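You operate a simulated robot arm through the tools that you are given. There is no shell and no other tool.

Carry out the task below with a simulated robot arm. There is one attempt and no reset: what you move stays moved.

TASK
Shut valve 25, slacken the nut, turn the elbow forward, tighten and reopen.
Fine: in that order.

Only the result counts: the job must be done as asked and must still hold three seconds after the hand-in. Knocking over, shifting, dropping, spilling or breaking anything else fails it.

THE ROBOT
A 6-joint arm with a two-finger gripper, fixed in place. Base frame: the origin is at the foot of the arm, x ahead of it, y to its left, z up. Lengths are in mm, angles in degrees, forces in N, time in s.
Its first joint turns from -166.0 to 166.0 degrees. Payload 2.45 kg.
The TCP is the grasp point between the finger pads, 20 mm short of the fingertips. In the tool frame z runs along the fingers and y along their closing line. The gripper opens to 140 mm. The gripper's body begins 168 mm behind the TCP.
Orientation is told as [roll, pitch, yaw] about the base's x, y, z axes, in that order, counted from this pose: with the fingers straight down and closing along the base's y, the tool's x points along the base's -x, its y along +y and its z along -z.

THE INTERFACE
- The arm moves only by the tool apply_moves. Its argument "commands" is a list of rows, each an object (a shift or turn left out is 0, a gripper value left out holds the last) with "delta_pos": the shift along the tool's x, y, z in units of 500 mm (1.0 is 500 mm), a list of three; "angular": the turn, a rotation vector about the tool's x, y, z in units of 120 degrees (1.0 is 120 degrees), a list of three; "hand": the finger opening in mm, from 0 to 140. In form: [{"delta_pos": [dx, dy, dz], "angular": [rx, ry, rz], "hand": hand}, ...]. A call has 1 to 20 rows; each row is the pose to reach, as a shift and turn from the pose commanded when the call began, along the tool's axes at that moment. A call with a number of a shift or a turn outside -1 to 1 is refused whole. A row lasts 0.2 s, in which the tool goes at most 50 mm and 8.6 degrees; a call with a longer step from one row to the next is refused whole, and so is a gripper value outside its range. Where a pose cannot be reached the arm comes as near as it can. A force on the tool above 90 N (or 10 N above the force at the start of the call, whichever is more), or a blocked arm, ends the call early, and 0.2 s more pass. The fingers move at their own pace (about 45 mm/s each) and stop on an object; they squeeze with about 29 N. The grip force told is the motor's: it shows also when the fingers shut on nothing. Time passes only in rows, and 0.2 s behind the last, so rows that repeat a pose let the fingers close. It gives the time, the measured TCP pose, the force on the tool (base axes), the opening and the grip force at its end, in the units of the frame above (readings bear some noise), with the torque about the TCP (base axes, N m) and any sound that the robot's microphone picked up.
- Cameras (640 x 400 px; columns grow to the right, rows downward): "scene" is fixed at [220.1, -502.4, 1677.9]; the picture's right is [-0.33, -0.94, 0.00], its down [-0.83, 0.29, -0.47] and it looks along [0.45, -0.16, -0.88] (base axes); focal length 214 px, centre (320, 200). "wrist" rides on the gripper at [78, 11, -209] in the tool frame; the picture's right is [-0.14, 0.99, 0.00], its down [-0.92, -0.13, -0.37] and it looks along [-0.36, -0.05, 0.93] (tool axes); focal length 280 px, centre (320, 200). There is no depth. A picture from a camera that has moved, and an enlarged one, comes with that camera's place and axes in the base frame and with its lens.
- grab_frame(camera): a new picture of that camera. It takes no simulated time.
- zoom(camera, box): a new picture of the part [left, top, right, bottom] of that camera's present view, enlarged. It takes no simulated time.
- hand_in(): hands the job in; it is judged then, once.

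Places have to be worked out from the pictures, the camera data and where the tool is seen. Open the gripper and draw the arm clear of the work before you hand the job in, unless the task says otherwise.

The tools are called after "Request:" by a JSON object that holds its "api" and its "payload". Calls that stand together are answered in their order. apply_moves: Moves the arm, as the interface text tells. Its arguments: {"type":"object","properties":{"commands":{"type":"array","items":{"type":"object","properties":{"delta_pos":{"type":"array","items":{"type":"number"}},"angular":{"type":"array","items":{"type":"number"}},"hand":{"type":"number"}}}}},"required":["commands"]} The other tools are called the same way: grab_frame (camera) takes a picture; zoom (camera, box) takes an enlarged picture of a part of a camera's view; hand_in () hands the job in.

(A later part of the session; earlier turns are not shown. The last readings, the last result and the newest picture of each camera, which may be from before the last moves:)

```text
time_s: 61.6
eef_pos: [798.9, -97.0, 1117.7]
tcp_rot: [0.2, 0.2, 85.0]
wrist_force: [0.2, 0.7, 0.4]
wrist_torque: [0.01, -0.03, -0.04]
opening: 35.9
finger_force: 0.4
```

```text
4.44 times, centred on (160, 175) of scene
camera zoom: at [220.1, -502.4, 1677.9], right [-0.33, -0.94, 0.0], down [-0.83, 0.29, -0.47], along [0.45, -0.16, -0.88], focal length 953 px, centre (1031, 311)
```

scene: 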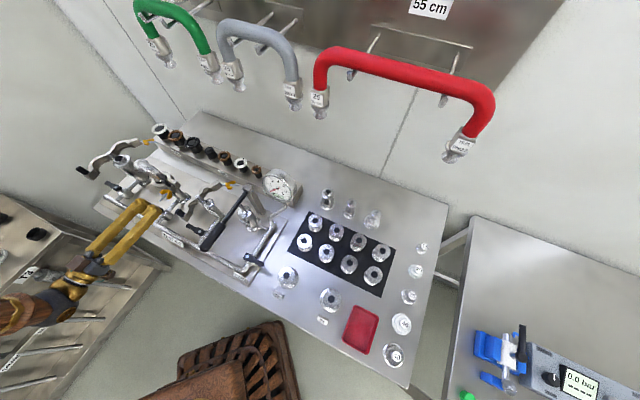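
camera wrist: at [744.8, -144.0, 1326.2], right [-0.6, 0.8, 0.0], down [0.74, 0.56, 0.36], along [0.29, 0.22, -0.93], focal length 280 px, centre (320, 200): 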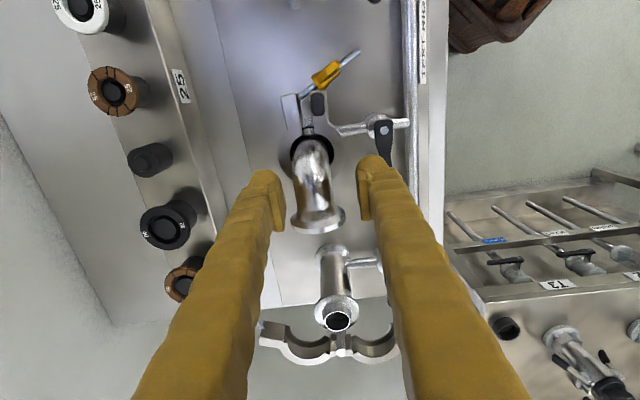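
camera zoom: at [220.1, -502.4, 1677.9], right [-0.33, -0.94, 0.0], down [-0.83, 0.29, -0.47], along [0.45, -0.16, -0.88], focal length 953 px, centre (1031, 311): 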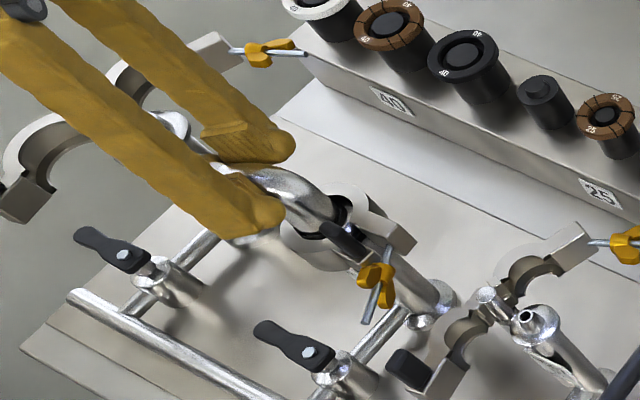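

The elbow follows with practically no force. I continue the swing by another 50°, to point at the front.

Request:
{"api": "apply_moves", "payload": {"commands": [{"delta_pos": [0.00039, 0.00557, 0], "angular": [0, 0, -0.0667], "hand": 35}, {"delta_pos": [0.00155, 0.01103, 0], "angular": [0, 0, -0.1333], "hand": 35}, {"delta_pos": [0.00346, 0.01627, 0], "angular": [0, 0, -0.2], "hand": 35}, {"delta_pos": [0.00608, 0.0212, 0], "angular": [0, 0, -0.2667], "hand": 35}, {"delta_pos": [0.00936, 0.02571, 0], "angular": [0, 0, -0.3333], "hand": 35}, {"delta_pos": [0.01324, 0.02972, 0], "angular": [0, 0, -0.4], "hand": 35}, {"delta_pos": [0.01429, 0.03064, 0], "angular": [0, 0, -0.4167], "hand": 35}, {"delta_pos": [0.01429, 0.03064, 0], "angular": [0, 0, -0.4167], "hand": 35}]}}

Request:
{"api": "grab_frame", "payload": {"camera": "wrist"}}

Request:
{"api": "zoom", "payload": {"camera": "wrist", "box": [230, 100, 410, 250]}}

Request:
{"api": "zoom", "payload": {"camera": "scene", "box": [110, 130, 210, 220]}}

```text
time_s: 63.4
eef_pos: [783.4, -103.0, 1117.2]
tcp_rot: [0.2, 0.0, 135.1]
wrist_force: [0.7, 0.4, 0.6]
wrist_torque: [0.01, -0.02, -0.02]
opening: 35.2
finger_force: 0.5
```

```text
taken
camera wrist: at [831.6, -163.7, 1326.3], right [-0.8, -0.6, 0.01], down [-0.56, 0.74, 0.37], along [-0.23, 0.29, -0.93], focal length 280 px, centre (320, 200)
```

wrist: 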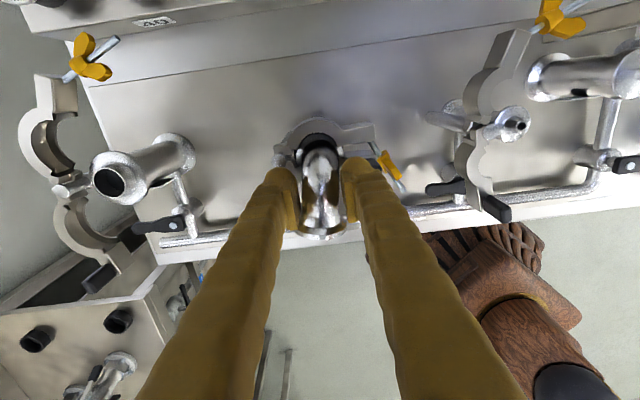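

```text
2.67 times, centred on (320, 175) of wrist
camera zoom: at [831.6, -163.7, 1326.3], right [-0.8, -0.6, 0.01], down [-0.56, 0.74, 0.37], along [-0.23, 0.29, -0.93], focal length 748 px, centre (320, 267)
```

zoom: 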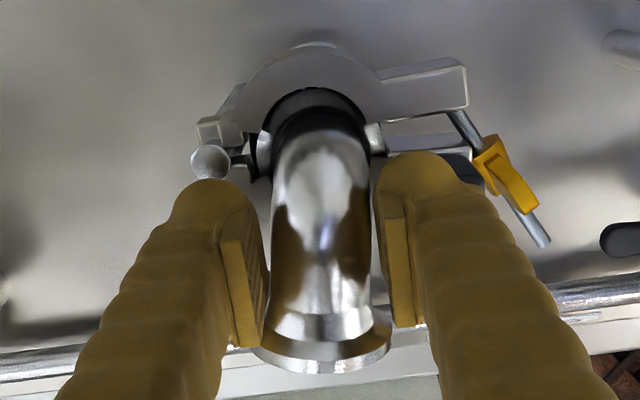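

```text
4.44 times, centred on (160, 175) of scene
camera zoom: at [220.1, -502.4, 1677.9], right [-0.33, -0.94, 0.0], down [-0.83, 0.29, -0.47], along [0.45, -0.16, -0.88], focal length 953 px, centre (1031, 311)
```

zoom: 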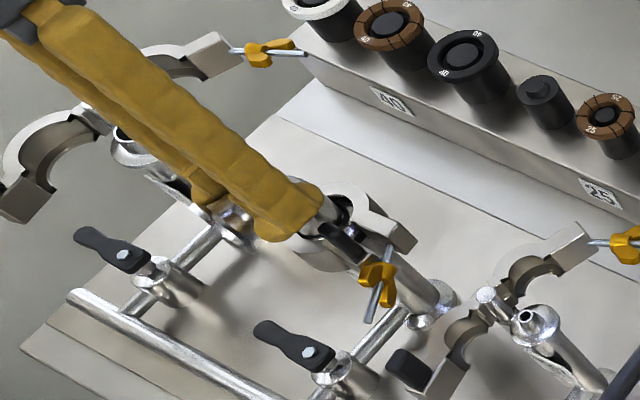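

The elbow now points to the front, with a 1–2° lag in the cage. I close gently to align it with the fingers and read the forces.

Request:
{"api": "apply_moves", "payload": {"commands": [{"hand": 33}, {"hand": 33}]}}

Request:
{"api": "apply_moves", "payload": {"commands": [{"hand": 31}, {"hand": 31}]}}

Request:
{"api": "zoom", "payload": {"camera": "wrist", "box": [230, 100, 410, 250]}}

```text
time_s: 64.0
eef_pos: [783.7, -102.4, 1117.2]
tcp_rot: [0.4, 0.0, 134.9]
wrist_force: [-0.4, -0.2, 0.5]
wrist_torque: [-0.01, -0.01, 0.03]
opening: 33.2
finger_force: 0.1
```

```text
time_s: 64.6
eef_pos: [783.4, -101.5, 1116.9]
tcp_rot: [0.3, 0.0, 134.9]
wrist_force: [0.0, -0.4, 0.8]
wrist_torque: [-0.01, 0.01, 0.03]
opening: 31.9
finger_force: 0.6
```

```text
2.67 times, centred on (320, 175) of wrist
camera zoom: at [831.6, -163.7, 1326.4], right [-0.8, -0.6, 0.01], down [-0.56, 0.74, 0.37], along [-0.23, 0.29, -0.93], focal length 748 px, centre (320, 267)
```

zoom: 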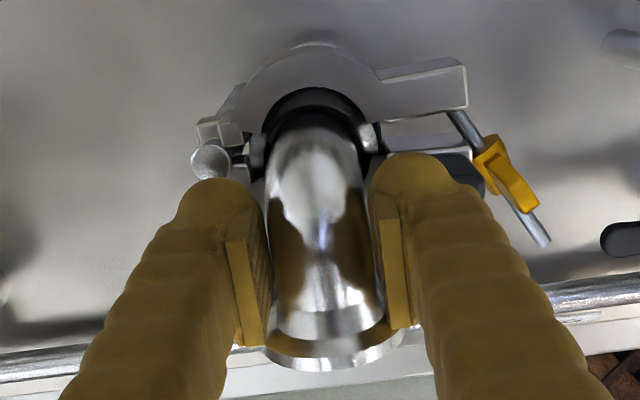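

Contact is just starting at 31.9 mm and the elbow is aligned within a degree or two. I open only to 37 mm (so as not to touch the black handle), rise straight up, and check from above.

Request:
{"api": "apply_moves", "payload": {"commands": [{"hand": 37}, {"hand": 37}, {"delta_pos": [0, 0, -0.05], "hand": 37}, {"delta_pos": [0, 0, -0.13], "hand": 37}, {"delta_pos": [0, 0, -0.21], "hand": 37}, {"delta_pos": [0, 0, -0.29], "hand": 100}, {"delta_pos": [0, 0, -0.29], "hand": 140}, {"delta_pos": [0, 0, -0.29], "hand": 140}, {"delta_pos": [0, 0, -0.29], "hand": 140}, {"delta_pos": [0, 0, -0.29], "hand": 140}]}}

Request:
{"api": "grab_frame", "payload": {"camera": "wrist"}}

Request:
{"api": "zoom", "payload": {"camera": "wrist", "box": [250, 120, 410, 240]}}

Request:
{"api": "zoom", "payload": {"camera": "scene", "box": [110, 130, 210, 220]}}

```text
time_s: 66.8
eef_pos: [784.0, -101.3, 1261.6]
tcp_rot: [0.3, 0.0, 134.8]
wrist_force: [-0.8, 0.9, -0.7]
wrist_torque: [-0.02, 0.0, 0.01]
opening: 140.1
finger_force: 0.0
```

```text
taken
camera wrist: at [833.2, -162.6, 1471.0], right [-0.8, -0.6, 0.01], down [-0.56, 0.74, 0.37], along [-0.23, 0.29, -0.93], focal length 280 px, centre (320, 200)
```

wrist: 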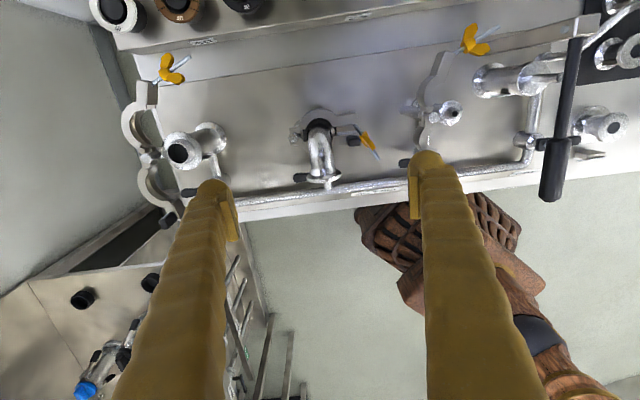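

```text
3.33 times, centred on (330, 180) of wrist
camera zoom: at [833.2, -162.6, 1471.0], right [-0.8, -0.6, 0.01], down [-0.56, 0.74, 0.37], along [-0.23, 0.29, -0.93], focal length 935 px, centre (287, 267)
```

zoom: 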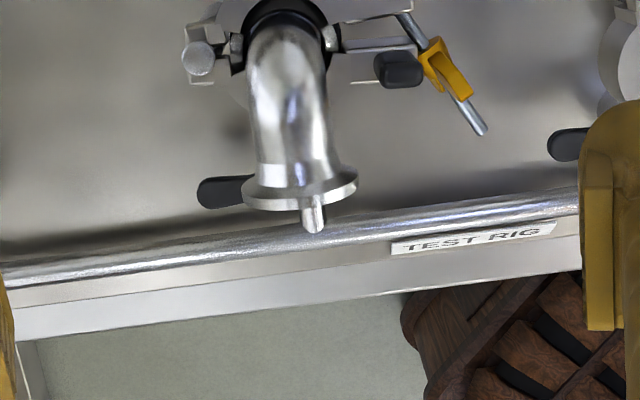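

```text
4.44 times, centred on (160, 175) of scene
camera zoom: at [220.1, -502.4, 1677.9], right [-0.33, -0.94, 0.0], down [-0.83, 0.29, -0.47], along [0.45, -0.16, -0.88], focal length 953 px, centre (1031, 311)
```

zoom: 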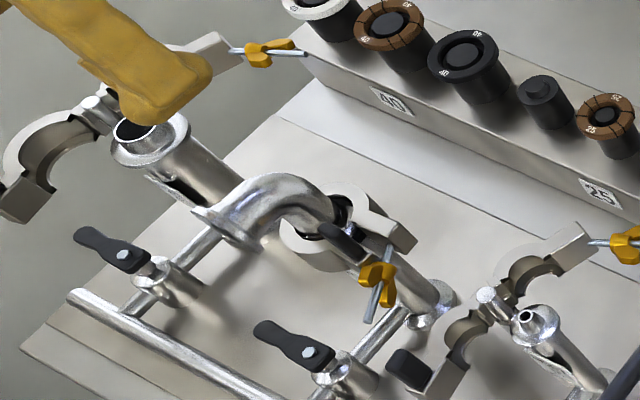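

Elbow 25 now points to the front (within ~2–3°). Next I must close the ajar jaws: I plan to squeeze them together from above with the fingers along n at t = 436 (clear of the elbow flange). First I yaw 90° and move over that spot.

Request:
{"api": "apply_moves", "payload": {"commands": [{"delta_pos": [0.003, 0.008, 0.0], "angular": [0, 0, 0.0623], "hand": 100}, {"delta_pos": [0.006, 0.016, 0.0], "angular": [0, 0, 0.1247], "hand": 100}, {"delta_pos": [0.01, 0.023, 0.0], "angular": [0, 0, 0.187], "hand": 100}, {"delta_pos": [0.013, 0.031, 0.0], "angular": [0, 0, 0.2493], "hand": 100}, {"delta_pos": [0.016, 0.039, 0.0], "angular": [0, 0, 0.3117], "hand": 100}, {"delta_pos": [0.019, 0.047, 0.0], "angular": [0, 0, 0.374], "hand": 100}, {"delta_pos": [0.022, 0.054, 0.01], "angular": [0, 0, 0.4363], "hand": 100}, {"delta_pos": [0.025, 0.062, 0.02], "angular": [0, 0, 0.4987], "hand": 100}, {"delta_pos": [0.028, 0.07, 0.03], "angular": [0, 0, 0.561], "hand": 100}, {"delta_pos": [0.032, 0.078, 0.04], "angular": [0, 0, 0.6233], "hand": 100}, {"delta_pos": [0.035, 0.086, 0.05], "angular": [0, 0, 0.6857], "hand": 100}, {"delta_pos": [0.038, 0.0934, 0.062], "angular": [0, 0, 0.748], "hand": 100}, {"delta_pos": [0.038, 0.0934, 0.062], "angular": [0, 0, 0.748], "hand": 100}]}}

Request:
{"api": "grab_frame", "payload": {"camera": "wrist"}}

Request:
{"api": "zoom", "payload": {"camera": "wrist", "box": [240, 120, 400, 240]}}

```text
time_s: 69.6
eef_pos: [763.5, -149.6, 1231.0]
tcp_rot: [0.0, 0.3, 45.1]
wrist_force: [-0.7, -0.6, 0.2]
wrist_torque: [0.03, 0.05, 0.02]
opening: 99.7
finger_force: 0.0
```

```text
taken
camera wrist: at [701.6, -194.8, 1440.9], right [-0.6, 0.8, 0.0], down [0.74, 0.56, 0.36], along [0.29, 0.22, -0.93], focal length 280 px, centre (320, 200)
```

wrist: 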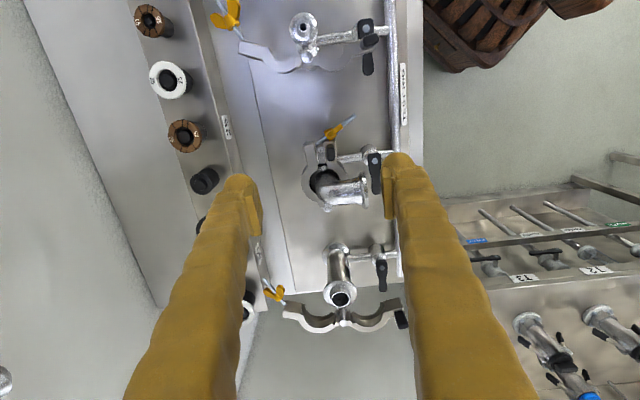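

```text
3.33 times, centred on (320, 180) of wrist
camera zoom: at [701.6, -194.8, 1440.9], right [-0.6, 0.8, 0.0], down [0.74, 0.56, 0.36], along [0.29, 0.22, -0.93], focal length 935 px, centre (320, 267)
```

zoom: 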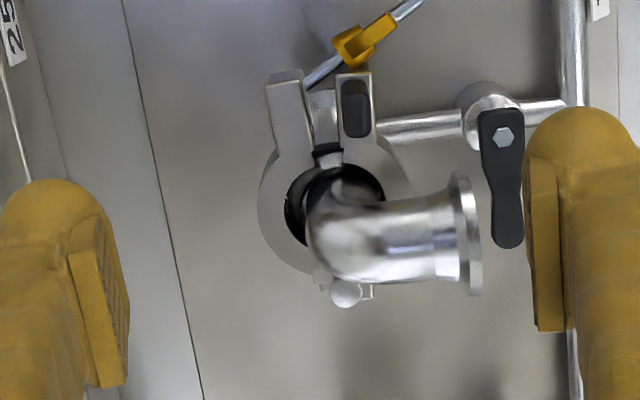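

The view confirms the elbow points along n within ~1.5° and shows the jaws in a slight V. I descend beside the elbow with the fingers at ±50 mm, either side of both jaws, tips to z ≈ 1038.

Request:
{"api": "apply_moves", "payload": {"commands": [{"delta_pos": [-0.004, 0, 0.05], "hand": 100}, {"delta_pos": [-0.004, 0, 0.1], "hand": 100}, {"delta_pos": [-0.004, 0, 0.17], "hand": 100}, {"delta_pos": [-0.004, 0, 0.24], "hand": 100}, {"delta_pos": [-0.004, 0, 0.3], "hand": 100}, {"delta_pos": [-0.004, 0, 0.346], "hand": 100}, {"delta_pos": [-0.004, 0, 0.346], "hand": 100}]}}

Request:
{"api": "grab_frame", "payload": {"camera": "wrist"}}

Request:
{"api": "zoom", "payload": {"camera": "scene", "box": [110, 130, 210, 220]}}

```text
time_s: 71.2
eef_pos: [766.2, -147.6, 1060.1]
tcp_rot: [-0.1, 0.2, 45.2]
wrist_force: [-0.7, 0.1, 0.0]
wrist_torque: [0.01, 0.01, 0.0]
opening: 100.1
finger_force: 0.0
```

```text
taken
camera wrist: at [703.9, -194.2, 1268.4], right [-0.61, 0.8, 0.0], down [0.74, 0.56, 0.36], along [0.29, 0.22, -0.93], focal length 280 px, centre (320, 200)
```

wrist: 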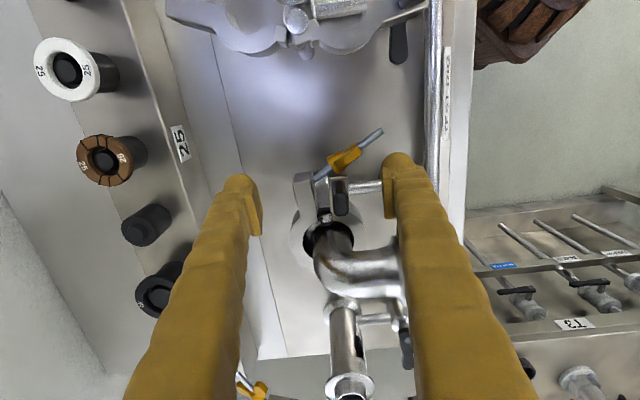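

```text
4.44 times, centred on (160, 175) of scene
camera zoom: at [220.1, -502.4, 1677.9], right [-0.33, -0.94, 0.0], down [-0.83, 0.29, -0.47], along [0.45, -0.16, -0.88], focal length 953 px, centre (1031, 311)
```

zoom: 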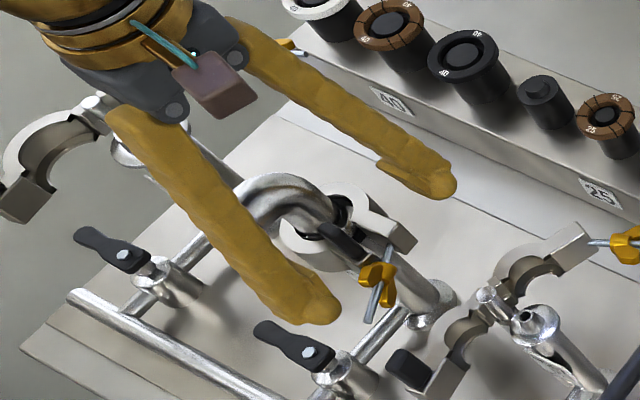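

Both fingers stand clear on either side of the jaws. I close in steps, to 70 and then 62 mm, watching opening and forces.

Request:
{"api": "apply_moves", "payload": {"commands": [{"hand": 70}, {"hand": 70}, {"hand": 70}]}}

Request:
{"api": "apply_moves", "payload": {"commands": [{"hand": 62}, {"hand": 62}]}}

Request:
{"api": "zoom", "payload": {"camera": "wrist", "box": [250, 120, 410, 260]}}

Request:
{"api": "zoom", "payload": {"camera": "scene", "box": [130, 155, 190, 205]}}

```text
time_s: 72.0
eef_pos: [765.9, -147.6, 1059.2]
tcp_rot: [0.0, 0.3, 45.3]
wrist_force: [0.7, 0.0, 0.1]
wrist_torque: [-0.02, 0.03, 0.02]
opening: 70.1
finger_force: 0.0
```

```text
time_s: 72.6
eef_pos: [765.4, -148.6, 1058.8]
tcp_rot: [0.0, 0.3, 45.3]
wrist_force: [0.6, -0.4, -0.2]
wrist_torque: [0.01, -0.01, -0.01]
opening: 61.8
finger_force: 0.1
```

```text
2.86 times, centred on (330, 190) of wrist
camera zoom: at [703.9, -194.2, 1268.5], right [-0.61, 0.8, 0.0], down [0.74, 0.56, 0.36], along [0.29, 0.22, -0.93], focal length 801 px, centre (291, 229)
```

zoom: 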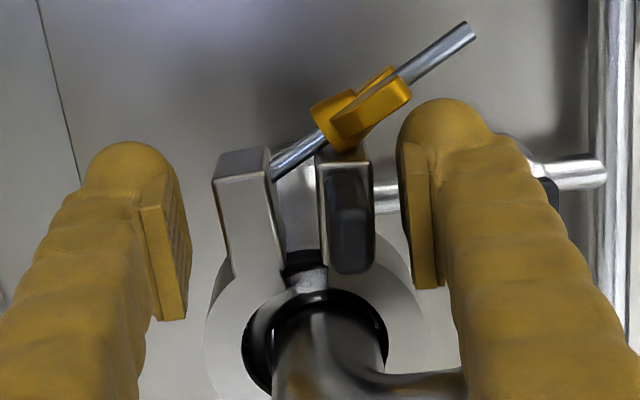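

```text
8.00 times, centred on (160, 180) of scene
camera zoom: at [220.1, -502.4, 1677.9], right [-0.33, -0.94, 0.0], down [-0.83, 0.29, -0.47], along [0.45, -0.16, -0.88], focal length 1716 px, centre (1600, 360)
```

zoom: 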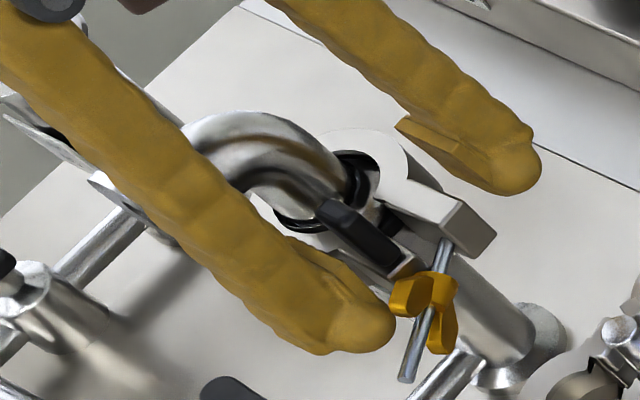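

Nothing touched yet at 62 mm. I continue closing gently to 57 and then 52 mm.

Request:
{"api": "apply_moves", "payload": {"commands": [{"hand": 57}, {"hand": 57}]}}

Request:
{"api": "apply_moves", "payload": {"commands": [{"hand": 52}, {"hand": 52}]}}

Request:
{"api": "zoom", "payload": {"camera": "wrist", "box": [250, 120, 410, 260]}}

Request:
{"api": "zoom", "payload": {"camera": "scene", "box": [130, 155, 190, 205]}}

```text
time_s: 73.2
eef_pos: [766.2, -149.3, 1060.2]
tcp_rot: [0.1, 0.3, 45.2]
wrist_force: [0.2, 0.3, -0.2]
wrist_torque: [-0.04, -0.03, 0.03]
opening: 56.9
finger_force: 0.0
```

```text
time_s: 73.8
eef_pos: [766.2, -146.9, 1058.6]
tcp_rot: [0.0, 0.3, 45.2]
wrist_force: [-0.6, -1.5, 0.0]
wrist_torque: [0.03, 0.01, 0.0]
opening: 51.9
finger_force: 0.1
```

```text
2.86 times, centred on (330, 190) of wrist
camera zoom: at [704.0, -194.2, 1268.5], right [-0.61, 0.8, 0.0], down [0.74, 0.56, 0.36], along [0.29, 0.22, -0.93], focal length 801 px, centre (291, 229)
```

zoom: 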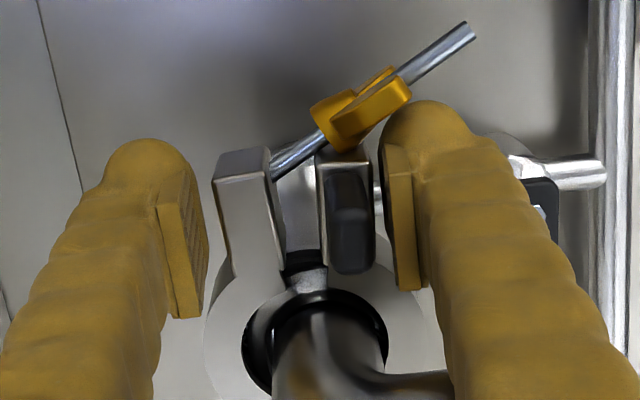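

```text
8.00 times, centred on (160, 180) of scene
camera zoom: at [220.1, -502.4, 1677.9], right [-0.33, -0.94, 0.0], down [-0.83, 0.29, -0.47], along [0.45, -0.16, -0.88], focal length 1716 px, centre (1600, 360)
```

zoom: 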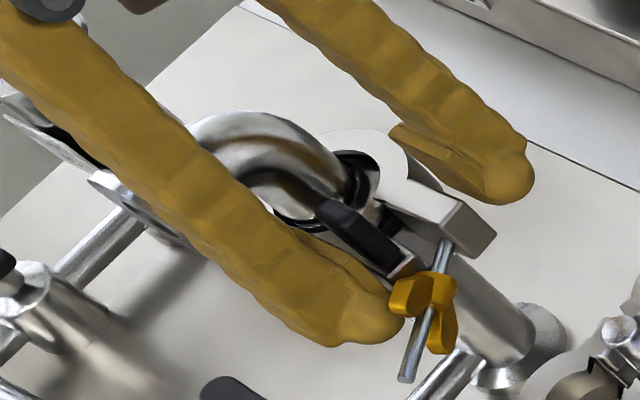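

Still only the lightest touch. I keep closing in steps to 46 and 40 mm.

Request:
{"api": "apply_moves", "payload": {"commands": [{"hand": 46}, {"hand": 46}]}}

Request:
{"api": "apply_moves", "payload": {"commands": [{"hand": 40}, {"hand": 40}]}}

Request:
{"api": "zoom", "payload": {"camera": "wrist", "box": [250, 120, 410, 260]}}

Request:
{"api": "zoom", "payload": {"camera": "scene", "box": [130, 155, 190, 205]}}

```text
time_s: 74.4
eef_pos: [766.3, -148.0, 1059.0]
tcp_rot: [0.0, 0.2, 45.2]
wrist_force: [0.7, 0.4, 0.6]
wrist_torque: [-0.02, -0.01, 0.01]
opening: 46.2
finger_force: 0.3
```

```text
time_s: 75.0
eef_pos: [765.3, -147.4, 1058.0]
tcp_rot: [-0.1, 0.2, 45.2]
wrist_force: [-0.5, 1.0, 0.8]
wrist_torque: [0.03, 0.0, 0.02]
opening: 40.4
finger_force: 0.4
```

```text
2.86 times, centred on (330, 190) of wrist
camera zoom: at [703.9, -194.2, 1268.5], right [-0.61, 0.8, 0.0], down [0.74, 0.56, 0.36], along [0.29, 0.22, -0.93], focal length 801 px, centre (291, 229)
```

zoom: 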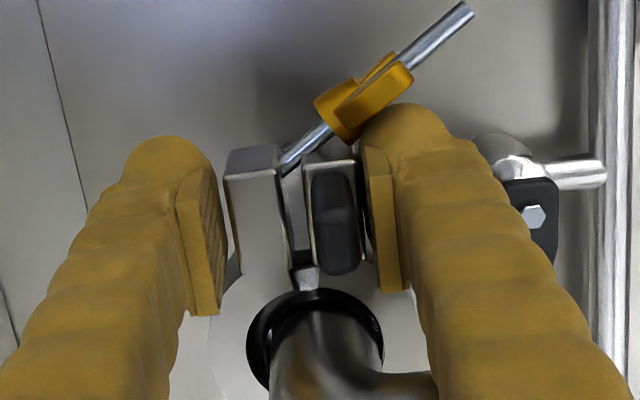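

```text
8.00 times, centred on (160, 180) of scene
camera zoom: at [220.1, -502.4, 1677.9], right [-0.33, -0.94, 0.0], down [-0.83, 0.29, -0.47], along [0.45, -0.16, -0.88], focal length 1716 px, centre (1600, 360)
```

zoom: 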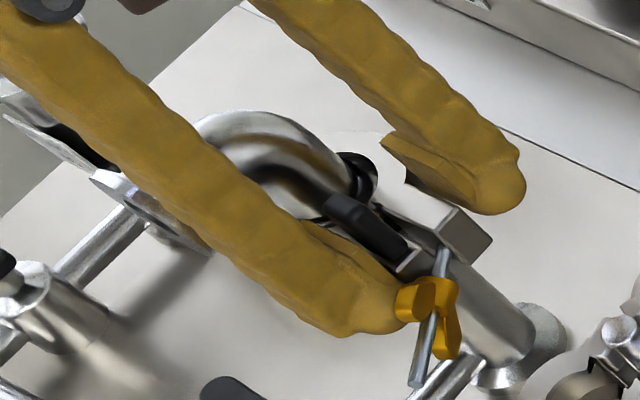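

The jaws are closing together with almost no resistance, staying under the fingers. I continue down to 36 and 32 mm.

Request:
{"api": "apply_moves", "payload": {"commands": [{"hand": 36}, {"hand": 36}]}}

Request:
{"api": "apply_moves", "payload": {"commands": [{"hand": 30}, {"hand": 30}]}}

Request:
{"api": "zoom", "payload": {"camera": "wrist", "box": [250, 120, 410, 260]}}

Request:
{"api": "zoom", "payload": {"camera": "scene", "box": [130, 155, 190, 205]}}

```text
time_s: 75.6
eef_pos: [765.2, -147.3, 1059.8]
tcp_rot: [0.0, 0.3, 45.2]
wrist_force: [-0.7, 1.7, 0.1]
wrist_torque: [0.01, 0.04, -0.02]
opening: 36.9
finger_force: 1.0
```

```text
time_s: 76.2
eef_pos: [766.4, -148.5, 1059.4]
tcp_rot: [0.0, 0.3, 45.2]
wrist_force: [-6.4, 6.9, 0.6]
wrist_torque: [0.07, 0.07, -0.04]
opening: 36.1
finger_force: 4.6
```

```text
2.86 times, centred on (330, 190) of wrist
camera zoom: at [703.8, -194.0, 1268.5], right [-0.61, 0.8, 0.0], down [0.74, 0.56, 0.36], along [0.29, 0.22, -0.93], focal length 801 px, centre (291, 229)
```

zoom: 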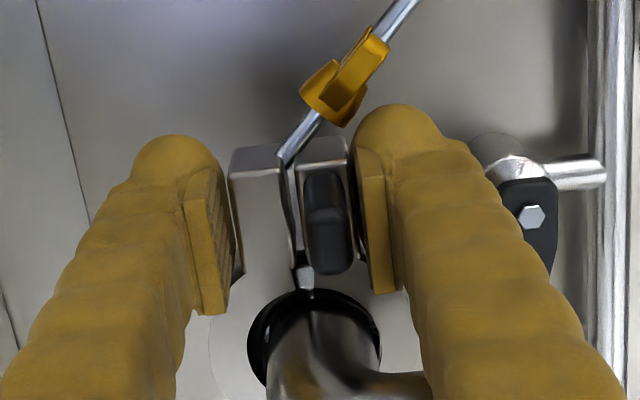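

```text
8.00 times, centred on (160, 180) of scene
camera zoom: at [220.1, -502.4, 1677.9], right [-0.33, -0.94, 0.0], down [-0.83, 0.29, -0.47], along [0.45, -0.16, -0.88], focal length 1716 px, centre (1600, 360)
```

zoom: 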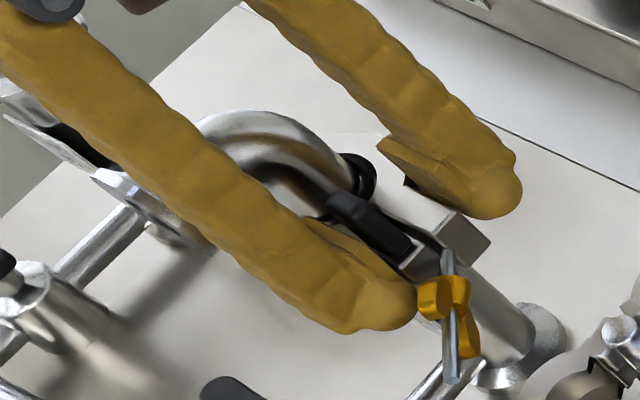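

The lug gap has closed to ~3 mm and the fingers meet resistance at 36 mm. I press once more with full grip to seat the jaws.

Request:
{"api": "apply_moves", "payload": {"commands": [{"hand": 15}, {"hand": 15}, {"hand": 15}]}}

Request:
{"api": "zoom", "payload": {"camera": "wrist", "box": [270, 130, 370, 220]}}

```text
time_s: 77.0
eef_pos: [766.1, -147.7, 1058.9]
tcp_rot: [0.0, 0.2, 45.1]
wrist_force: [-19.4, 16.3, 0.8]
wrist_torque: [0.23, 0.22, 0.03]
opening: 34.0
finger_force: 14.6
```

```text
4.44 times, centred on (320, 175) of wrist
camera zoom: at [703.6, -193.7, 1268.5], right [-0.61, 0.8, 0.0], down [0.74, 0.56, 0.36], along [0.29, 0.22, -0.93], focal length 1246 px, centre (320, 311)
```

zoom: 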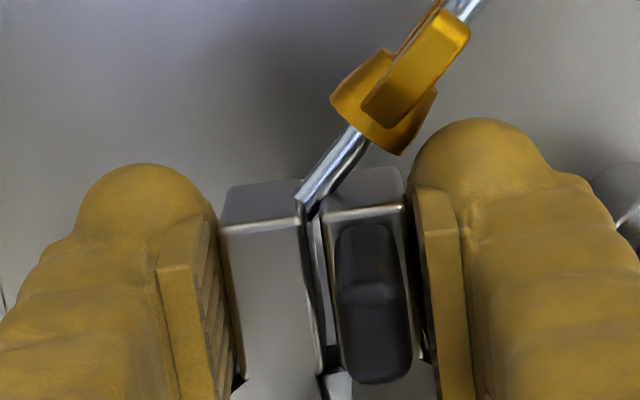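

Grip opening is 34 mm and the tool feels +25 N along n, so the front jaw is home but the rear one may not be drawn up evenly. I shift 3 mm toward the front while squeezing to balance both jaws.

Request:
{"api": "apply_moves", "payload": {"commands": [{"delta_pos": [0, 0.003, 0], "hand": 10}, {"delta_pos": [0, 0.006, 0], "hand": 10}, {"delta_pos": [0, 0.006, 0], "hand": 10}]}}

Request:
{"api": "zoom", "payload": {"camera": "wrist", "box": [270, 130, 370, 220]}}

```text
time_s: 77.8
eef_pos: [764.3, -145.8, 1059.2]
tcp_rot: [-0.2, 0.3, 45.1]
wrist_force: [23.2, -28.2, 1.2]
wrist_torque: [-0.24, -0.3, -0.14]
opening: 34.7
finger_force: 18.1
```

```text
4.44 times, centred on (320, 175) of wrist
camera zoom: at [702.1, -192.6, 1268.5], right [-0.61, 0.8, 0.0], down [0.74, 0.56, 0.37], along [0.29, 0.22, -0.93], focal length 1246 px, centre (320, 311)
```

zoom: 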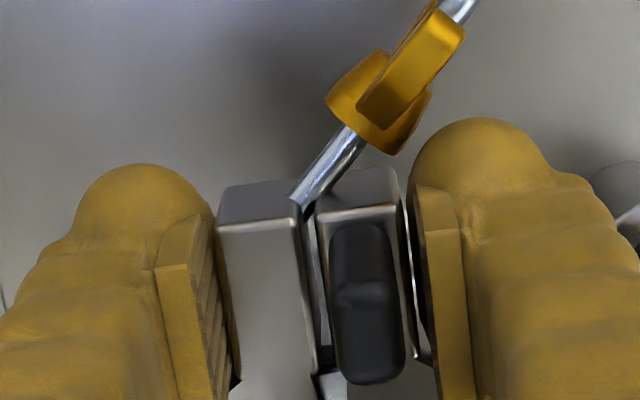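

Force reversed, so the balance lies in between and the jaws are fully home at ~34 mm. I centre, open the fingers and see whether the jaws stay put.

Request:
{"api": "apply_moves", "payload": {"commands": [{"delta_pos": [0, -0.003, 0], "hand": 30}, {"delta_pos": [0, -0.003, 0], "hand": 42}, {"delta_pos": [0, -0.003, 0], "hand": 60}, {"delta_pos": [0, -0.003, 0], "hand": 80}, {"delta_pos": [0, -0.003, 0], "hand": 80}]}}

Request:
{"api": "zoom", "payload": {"camera": "wrist", "box": [250, 120, 410, 260]}}

```text
time_s: 79.0
eef_pos: [764.6, -146.6, 1058.3]
tcp_rot: [0.1, 0.3, 45.2]
wrist_force: [-0.1, 0.6, -0.5]
wrist_torque: [-0.01, -0.01, 0.01]
opening: 80.0
finger_force: 0.0
```

```text
2.86 times, centred on (330, 190) of wrist
camera zoom: at [702.3, -192.7, 1267.8], right [-0.61, 0.8, 0.0], down [0.74, 0.56, 0.36], along [0.29, 0.22, -0.93], focal length 801 px, centre (291, 229)
```

zoom: 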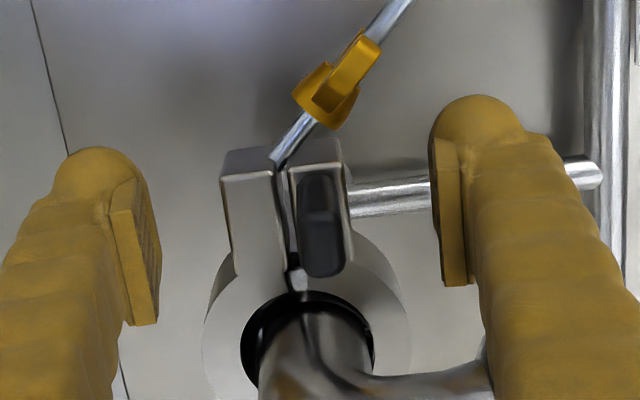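

The jaws stay closed by themselves. Next I must swing the bolt (now ~44° out, tip near n -598, t 378) back into the front lug: I rise, turn the hand to yaw 135 with closed fingers, and go to its outer side.

Request:
{"api": "apply_moves", "payload": {"commands": [{"delta_pos": [0, 0, -0.05], "hand": 80}, {"delta_pos": [0, 0, -0.12], "hand": 80}, {"delta_pos": [0, 0, -0.2], "hand": 60}, {"delta_pos": [0, 0, -0.2], "hand": 20}]}}

Request:
{"api": "apply_moves", "payload": {"commands": [{"delta_pos": [0.011, 0.002, 0], "angular": [0, 0, -0.0623], "hand": 0}, {"delta_pos": [0.022, 0.003, 0], "angular": [0, 0, -0.1247], "hand": 0}, {"delta_pos": [0.033, 0.005, 0], "angular": [0, 0, -0.187], "hand": 0}, {"delta_pos": [0.045, 0.007, 0], "angular": [0, 0, -0.2493], "hand": 0}, {"delta_pos": [0.056, 0.009, 0], "angular": [0, 0, -0.3117], "hand": 0}, {"delta_pos": [0.067, 0.01, 0], "angular": [0, 0, -0.374], "hand": 0}, {"delta_pos": [0.078, 0.012, 0], "angular": [0, 0, -0.4363], "hand": 0}, {"delta_pos": [0.089, 0.014, 0], "angular": [0, 0, -0.4987], "hand": 0}, {"delta_pos": [0.1, 0.016, 0], "angular": [0, 0, -0.561], "hand": 0}, {"delta_pos": [0.111, 0.017, 0], "angular": [0, 0, -0.6233], "hand": 0}, {"delta_pos": [0.123, 0.019, 0], "angular": [0, 0, -0.6857], "hand": 0}, {"delta_pos": [0.134, 0.021, 0], "angular": [0, 0, -0.748], "hand": 0}, {"delta_pos": [0.134, 0.021, 0], "angular": [0, 0, -0.748], "hand": 0}]}}

Request:
{"api": "grab_frame", "payload": {"camera": "wrist"}}

Request:
{"api": "zoom", "payload": {"camera": "wrist", "box": [200, 60, 380, 200]}}

```text
time_s: 80.0
eef_pos: [766.9, -147.9, 1156.4]
tcp_rot: [0.0, 0.3, 45.3]
wrist_force: [-0.1, -0.3, -0.2]
wrist_torque: [0.02, -0.02, 0.03]
opening: 28.7
finger_force: 0.1
```

```text
time_s: 82.8
eef_pos: [709.3, -185.1, 1157.7]
tcp_rot: [0.3, 0.0, 135.0]
wrist_force: [-0.1, 0.7, -0.1]
wrist_torque: [0.0, 0.01, 0.01]
opening: 0.0
finger_force: 28.9
```

```text
taken
camera wrist: at [758.4, -248.2, 1367.4], right [-0.8, -0.6, 0.01], down [-0.56, 0.74, 0.37], along [-0.23, 0.29, -0.93], focal length 280 px, centre (320, 200)
```

wrist: 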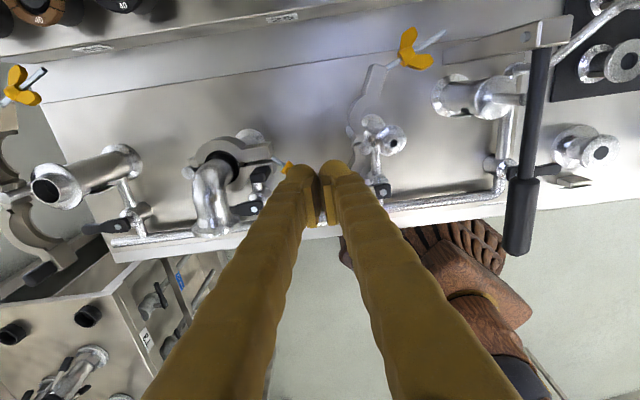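

```text
2.86 times, centred on (290, 130) of wrist
camera zoom: at [758.4, -248.2, 1367.4], right [-0.8, -0.6, 0.01], down [-0.56, 0.74, 0.37], along [-0.23, 0.29, -0.93], focal length 801 px, centre (406, 400)
```

zoom: 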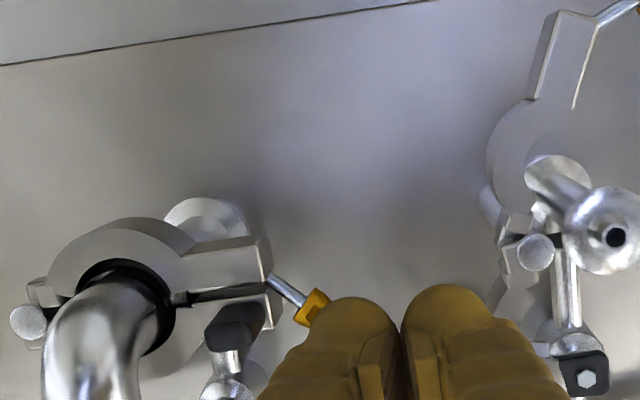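

The hand is at n = -632, t = 371 with closed fingers. I go 8 mm farther out from the nut (t = 362, still 14 mm clear of clamp 15) and lower to z ≈ 1040.

Request:
{"api": "apply_moves", "payload": {"commands": [{"delta_pos": [0, 0.0174, 0], "hand": 0}, {"delta_pos": [0, 0.0174, 0.06], "hand": 0}, {"delta_pos": [0, 0.0174, 0.12], "hand": 0}, {"delta_pos": [0, 0.0174, 0.18], "hand": 0}, {"delta_pos": [0, 0.0174, 0.2354], "hand": 0}, {"delta_pos": [0, 0.0174, 0.2354], "hand": 0}]}}

Request:
{"api": "zoom", "payload": {"camera": "wrist", "box": [200, 80, 400, 240]}}

Request:
{"api": "zoom", "payload": {"camera": "scene", "box": [130, 150, 210, 220]}}

```text
time_s: 84.2
eef_pos: [704.1, -193.0, 1040.6]
tcp_rot: [0.2, 0.0, 135.0]
wrist_force: [0.4, -0.1, -0.5]
wrist_torque: [0.04, 0.02, 0.01]
opening: 0.0
finger_force: 29.2
```

```text
2.50 times, centred on (300, 160) of wrist
camera zoom: at [751.8, -254.4, 1250.3], right [-0.8, -0.6, 0.01], down [-0.56, 0.74, 0.37], along [-0.23, 0.29, -0.93], focal length 701 px, centre (370, 300)
```

zoom: 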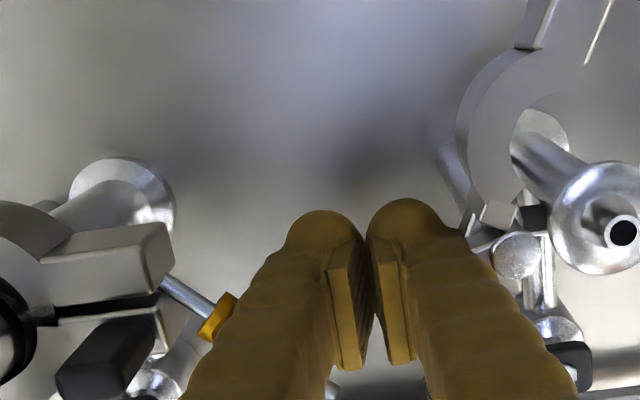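

```text
5.71 times, centred on (170, 185) of scene
camera zoom: at [220.1, -502.4, 1677.9], right [-0.33, -0.94, 0.0], down [-0.83, 0.29, -0.47], along [0.45, -0.16, -0.88], focal length 1226 px, centre (1177, 286)
```

zoom: 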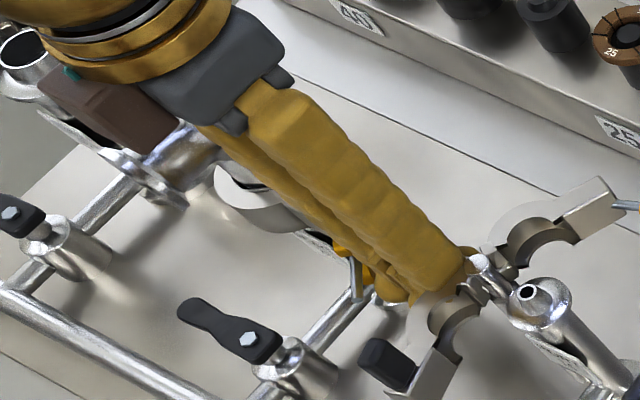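

No contact yet, with the bolt just to the front-left of the fingers. I push it diagonally toward the slot, the first 60% of the way in small steps.

Request:
{"api": "apply_moves", "payload": {"commands": [{"delta_pos": [-0.0115, -0.0109, 0], "hand": 0}, {"delta_pos": [-0.0229, -0.0218, 0], "hand": 0}, {"delta_pos": [-0.0344, -0.0328, 0], "hand": 0}, {"delta_pos": [-0.0458, -0.0437, 0], "hand": 0}, {"delta_pos": [-0.0573, -0.0546, 0], "hand": 0}, {"delta_pos": [-0.0688, -0.0655, 0], "hand": 0}, {"delta_pos": [-0.0688, -0.0655, 0], "hand": 0}]}}

Request:
{"api": "zoom", "payload": {"camera": "wrist", "box": [200, 80, 400, 240]}}

Request:
{"api": "zoom", "payload": {"camera": "scene", "box": [130, 160, 190, 210]}}

```text
time_s: 85.8
eef_pos: [701.5, -144.2, 1038.9]
tcp_rot: [0.2, 0.0, 135.0]
wrist_force: [0.7, -1.4, -0.6]
wrist_torque: [-0.01, 0.0, -0.03]
opening: 0.0
finger_force: 29.0
```

```text
2.50 times, centred on (300, 160) of wrist
camera zoom: at [750.2, -206.3, 1248.2], right [-0.8, -0.6, 0.01], down [-0.56, 0.74, 0.37], along [-0.23, 0.29, -0.93], focal length 701 px, centre (370, 300)
```

zoom: 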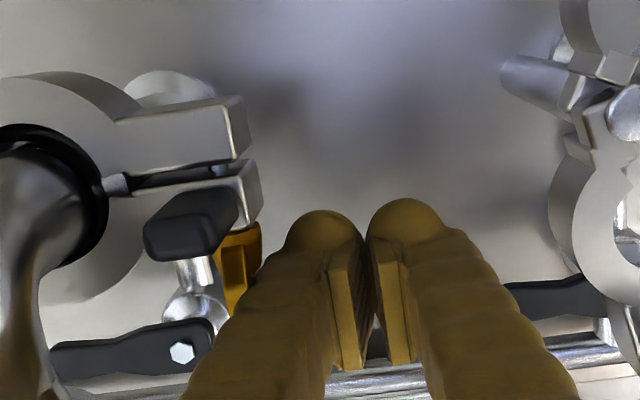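

```text
8.00 times, centred on (160, 185) of scene
camera zoom: at [220.1, -502.4, 1677.9], right [-0.33, -0.94, 0.0], down [-0.83, 0.29, -0.47], along [0.45, -0.16, -0.88], focal length 1716 px, centre (1600, 320)
```

zoom: 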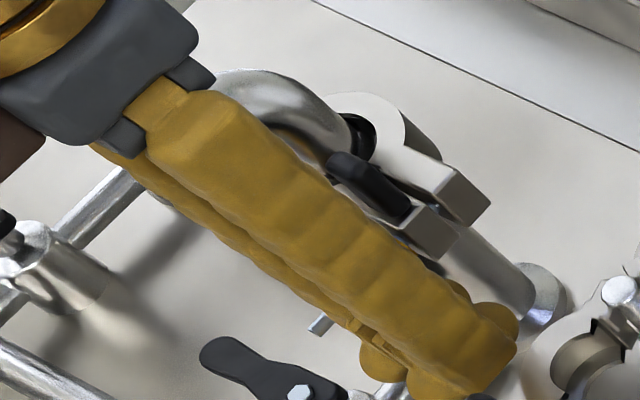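

The bolt has swung all the way in: the nut sits in front of the lug again and the stud tip is back at its original place in the scene view. I back off sideways and rise for a look.

Request:
{"api": "apply_moves", "payload": {"commands": [{"delta_pos": [0, 0.03, 0], "hand": 0}, {"delta_pos": [0, 0.05, 0], "hand": 0}, {"delta_pos": [0, 0.05, -0.08], "hand": 0}, {"delta_pos": [0, 0.05, -0.16], "hand": 0}, {"delta_pos": [0, 0.05, -0.24], "hand": 0}, {"delta_pos": [0, 0.05, -0.32], "hand": 60}, {"delta_pos": [0, 0.05, -0.32], "hand": 140}, {"delta_pos": [0, 0.05, -0.32], "hand": 140}, {"delta_pos": [0, 0.05, -0.32], "hand": 140}, {"delta_pos": [0, 0.05, -0.32], "hand": 140}]}}

Request:
{"api": "grab_frame", "payload": {"camera": "wrist"}}

Request:
{"api": "zoom", "payload": {"camera": "wrist", "box": [180, 90, 320, 200]}}

Request:
{"api": "zoom", "payload": {"camera": "scene", "box": [130, 160, 190, 210]}}

```text
time_s: 88.0
eef_pos: [684.3, -163.8, 1198.9]
tcp_rot: [0.3, 0.0, 134.9]
wrist_force: [0.4, 1.1, 0.1]
wrist_torque: [-0.02, 0.01, 0.01]
opening: 104.3
finger_force: 0.1
```

```text
taken
camera wrist: at [732.5, -225.6, 1408.7], right [-0.8, -0.6, 0.01], down [-0.56, 0.74, 0.37], along [-0.23, 0.29, -0.93], focal length 280 px, centre (320, 200)
```

wrist: 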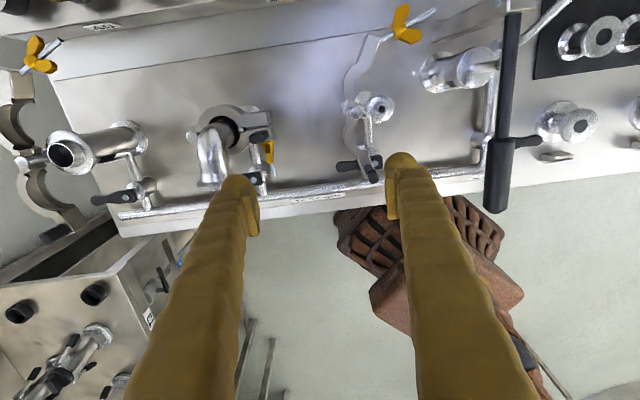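

```text
3.64 times, centred on (250, 145) of wrist
camera zoom: at [732.5, -225.6, 1408.7], right [-0.8, -0.6, 0.01], down [-0.56, 0.74, 0.37], along [-0.23, 0.29, -0.93], focal length 1020 px, centre (574, 400)
```

zoom: 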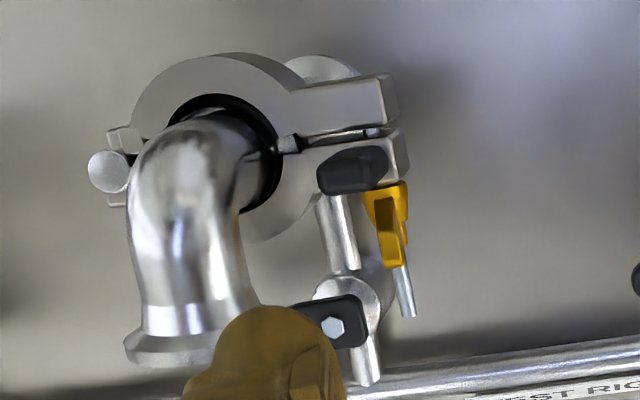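

```text
8.00 times, centred on (160, 185) of scene
camera zoom: at [220.1, -502.4, 1677.9], right [-0.33, -0.94, 0.0], down [-0.83, 0.29, -0.47], along [0.45, -0.16, -0.88], focal length 1716 px, centre (1600, 320)
```

zoom: 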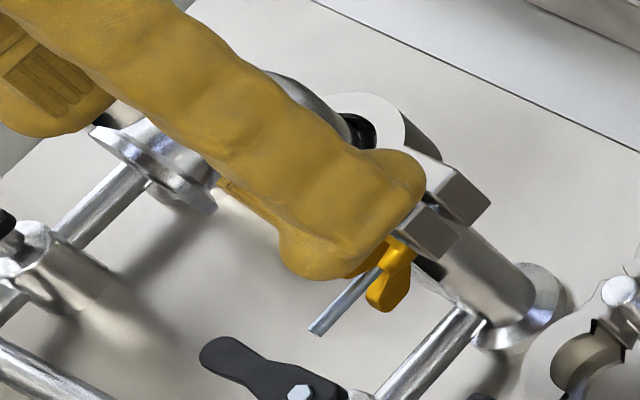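

The bolt is seated in the lug with the nut just in front of it. I now turn the hand horizontal again (camera above, tool pointing to the rear) in free space in front of the nut, fingers at 30 mm.

Request:
{"api": "apply_moves", "payload": {"commands": [{"delta_pos": [-0.012, 0, 0.0], "angular": [0, 0.0625, 0], "hand": 30}, {"delta_pos": [-0.023, 0, 0.0], "angular": [0, 0.125, 0], "hand": 30}, {"delta_pos": [-0.035, 0, 0.0], "angular": [0, 0.1875, 0], "hand": 30}, {"delta_pos": [-0.047, -0.01, 0.01], "angular": [0, 0.25, 0], "hand": 30}, {"delta_pos": [-0.058, -0.02, 0.02], "angular": [0, 0.3125, 0], "hand": 30}, {"delta_pos": [-0.07, -0.035, 0.03], "angular": [0, 0.375, 0], "hand": 30}, {"delta_pos": [-0.082, -0.05, 0.04], "angular": [0, 0.4375, 0], "hand": 30}, {"delta_pos": [-0.093, -0.065, 0.05], "angular": [0, 0.5, 0], "hand": 30}, {"delta_pos": [-0.105, -0.08, 0.06], "angular": [0, 0.5625, 0], "hand": 30}, {"delta_pos": [-0.117, -0.095, 0.07], "angular": [0, 0.625, 0], "hand": 30}, {"delta_pos": [-0.128, -0.11, 0.08], "angular": [0, 0.6875, 0], "hand": 30}, {"delta_pos": [-0.14, -0.126, 0.098], "angular": [0, 0.75, 0], "hand": 30}, {"delta_pos": [-0.14, -0.126, 0.098], "angular": [0, 0.75, 0], "hand": 30}]}}

Request:
{"api": "grab_frame", "payload": {"camera": "wrist"}}

Request:
{"api": "zoom", "payload": {"camera": "wrist", "box": [240, 170, 400, 290]}}

```text
time_s: 90.8
eef_pos: [679.3, -67.8, 1151.3]
tcp_rot: [110.2, 89.8, -114.8]
wrist_force: [-1.1, 0.3, 0.2]
wrist_torque: [0.01, -0.05, -0.01]
opening: 29.8
finger_force: 0.1
```

```text
taken
camera wrist: at [524.3, 73.3, 1229.4], right [-0.7, -0.7, -0.13], down [-0.17, 0.35, -0.92], along [0.69, -0.62, -0.36], focal length 280 px, centre (320, 200)
```

wrist: 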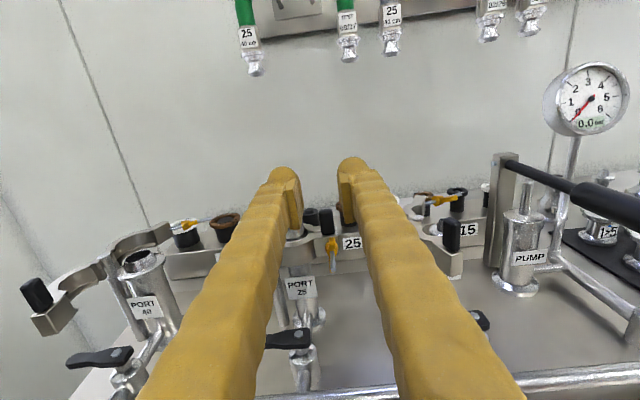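

```text
3.33 times, centred on (320, 230) of wrist
camera zoom: at [524.3, 73.3, 1229.4], right [-0.7, -0.7, -0.13], down [-0.17, 0.35, -0.92], along [0.69, -0.62, -0.36], focal length 935 px, centre (320, 100)
```

zoom: 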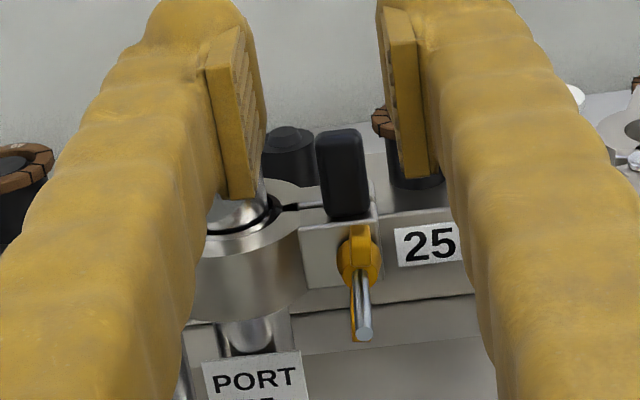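

Upright view: the wings are near vertical and the stud tip is at t ≈ 434, z ≈ 1046, with the tool at t = 432. I advance to n = -545 and lower onto the stud axis.

Request:
{"api": "apply_moves", "payload": {"commands": [{"delta_pos": [-0.02, 0, 0.017], "hand": 30}, {"delta_pos": [-0.07, 0, 0.034], "hand": 30}, {"delta_pos": [-0.13, 0, 0.034], "hand": 30}, {"delta_pos": [-0.18, 0, 0.034], "hand": 30}, {"delta_pos": [-0.2116, -0.001, 0.034], "hand": 30}, {"delta_pos": [-0.2116, -0.001, 0.034], "hand": 30}]}}

Request:
{"api": "zoom", "payload": {"camera": "wrist", "box": [250, 120, 390, 240]}}

Request:
{"api": "grab_frame", "payload": {"camera": "wrist"}}

```text
time_s: 92.2
eef_pos: [692.9, -80.8, 1045.6]
tcp_rot: [95.0, 89.7, -129.9]
wrist_force: [-0.2, -0.3, 0.3]
wrist_torque: [-0.04, -0.06, 0.01]
opening: 30.1
finger_force: 0.1
```

```text
3.33 times, centred on (320, 180) of wrist
camera zoom: at [537.3, 60.7, 1124.2], right [-0.7, -0.7, -0.13], down [-0.17, 0.35, -0.92], along [0.69, -0.62, -0.36], focal length 935 px, centre (320, 267)
```

zoom: 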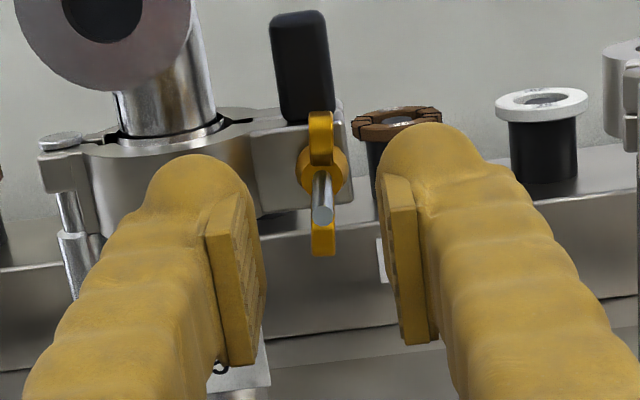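

```text
taken
camera wrist: at [537.3, 60.7, 1124.2], right [-0.7, -0.7, -0.13], down [-0.17, 0.35, -0.92], along [0.69, -0.62, -0.36], focal length 280 px, centre (320, 200)
```

wrist: 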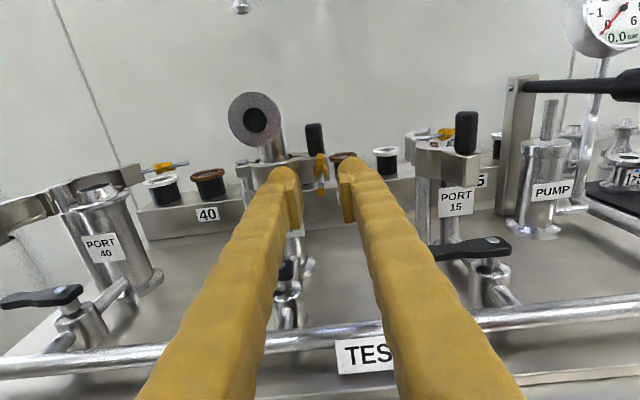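

The hand is lined up with the stud (tip within 1 mm of the tool axis); the elbow faces the front. I slide in to n ≈ -592 and close on the wings.

Request:
{"api": "apply_moves", "payload": {"commands": [{"delta_pos": [0, 0, 0.03], "hand": 27}, {"delta_pos": [0, 0, 0.06], "hand": 27}, {"delta_pos": [0, 0, 0.08], "hand": 27}, {"delta_pos": [0, 0, 0.09], "hand": 27}, {"delta_pos": [0, 0, 0.09], "hand": 27}]}}

Request:
{"api": "apply_moves", "payload": {"commands": [{"hand": 0}, {"hand": 0}, {"hand": 0}, {"hand": 0}]}}

Request:
{"api": "zoom", "payload": {"camera": "wrist", "box": [250, 120, 390, 240]}}

```text
time_s: 93.4
eef_pos: [723.4, -111.4, 1045.2]
tcp_rot: [94.8, 89.7, -130.2]
wrist_force: [-0.6, 0.2, -0.5]
wrist_torque: [0.02, 0.02, -0.03]
opening: 27.1
finger_force: 0.1
```

```text
time_s: 94.4
eef_pos: [723.1, -111.8, 1046.2]
tcp_rot: [96.8, 89.8, -128.3]
wrist_force: [-4.8, -8.4, 1.7]
wrist_torque: [0.08, -0.07, -0.12]
opening: 6.3
finger_force: 34.6
```

```text
3.33 times, centred on (320, 180) of wrist
camera zoom: at [568.6, 29.3, 1123.9], right [-0.7, -0.7, -0.13], down [-0.17, 0.35, -0.92], along [0.69, -0.62, -0.36], focal length 935 px, centre (320, 267)
```

zoom: 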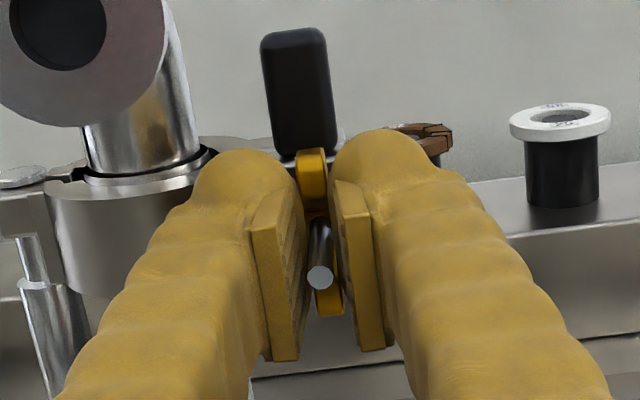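

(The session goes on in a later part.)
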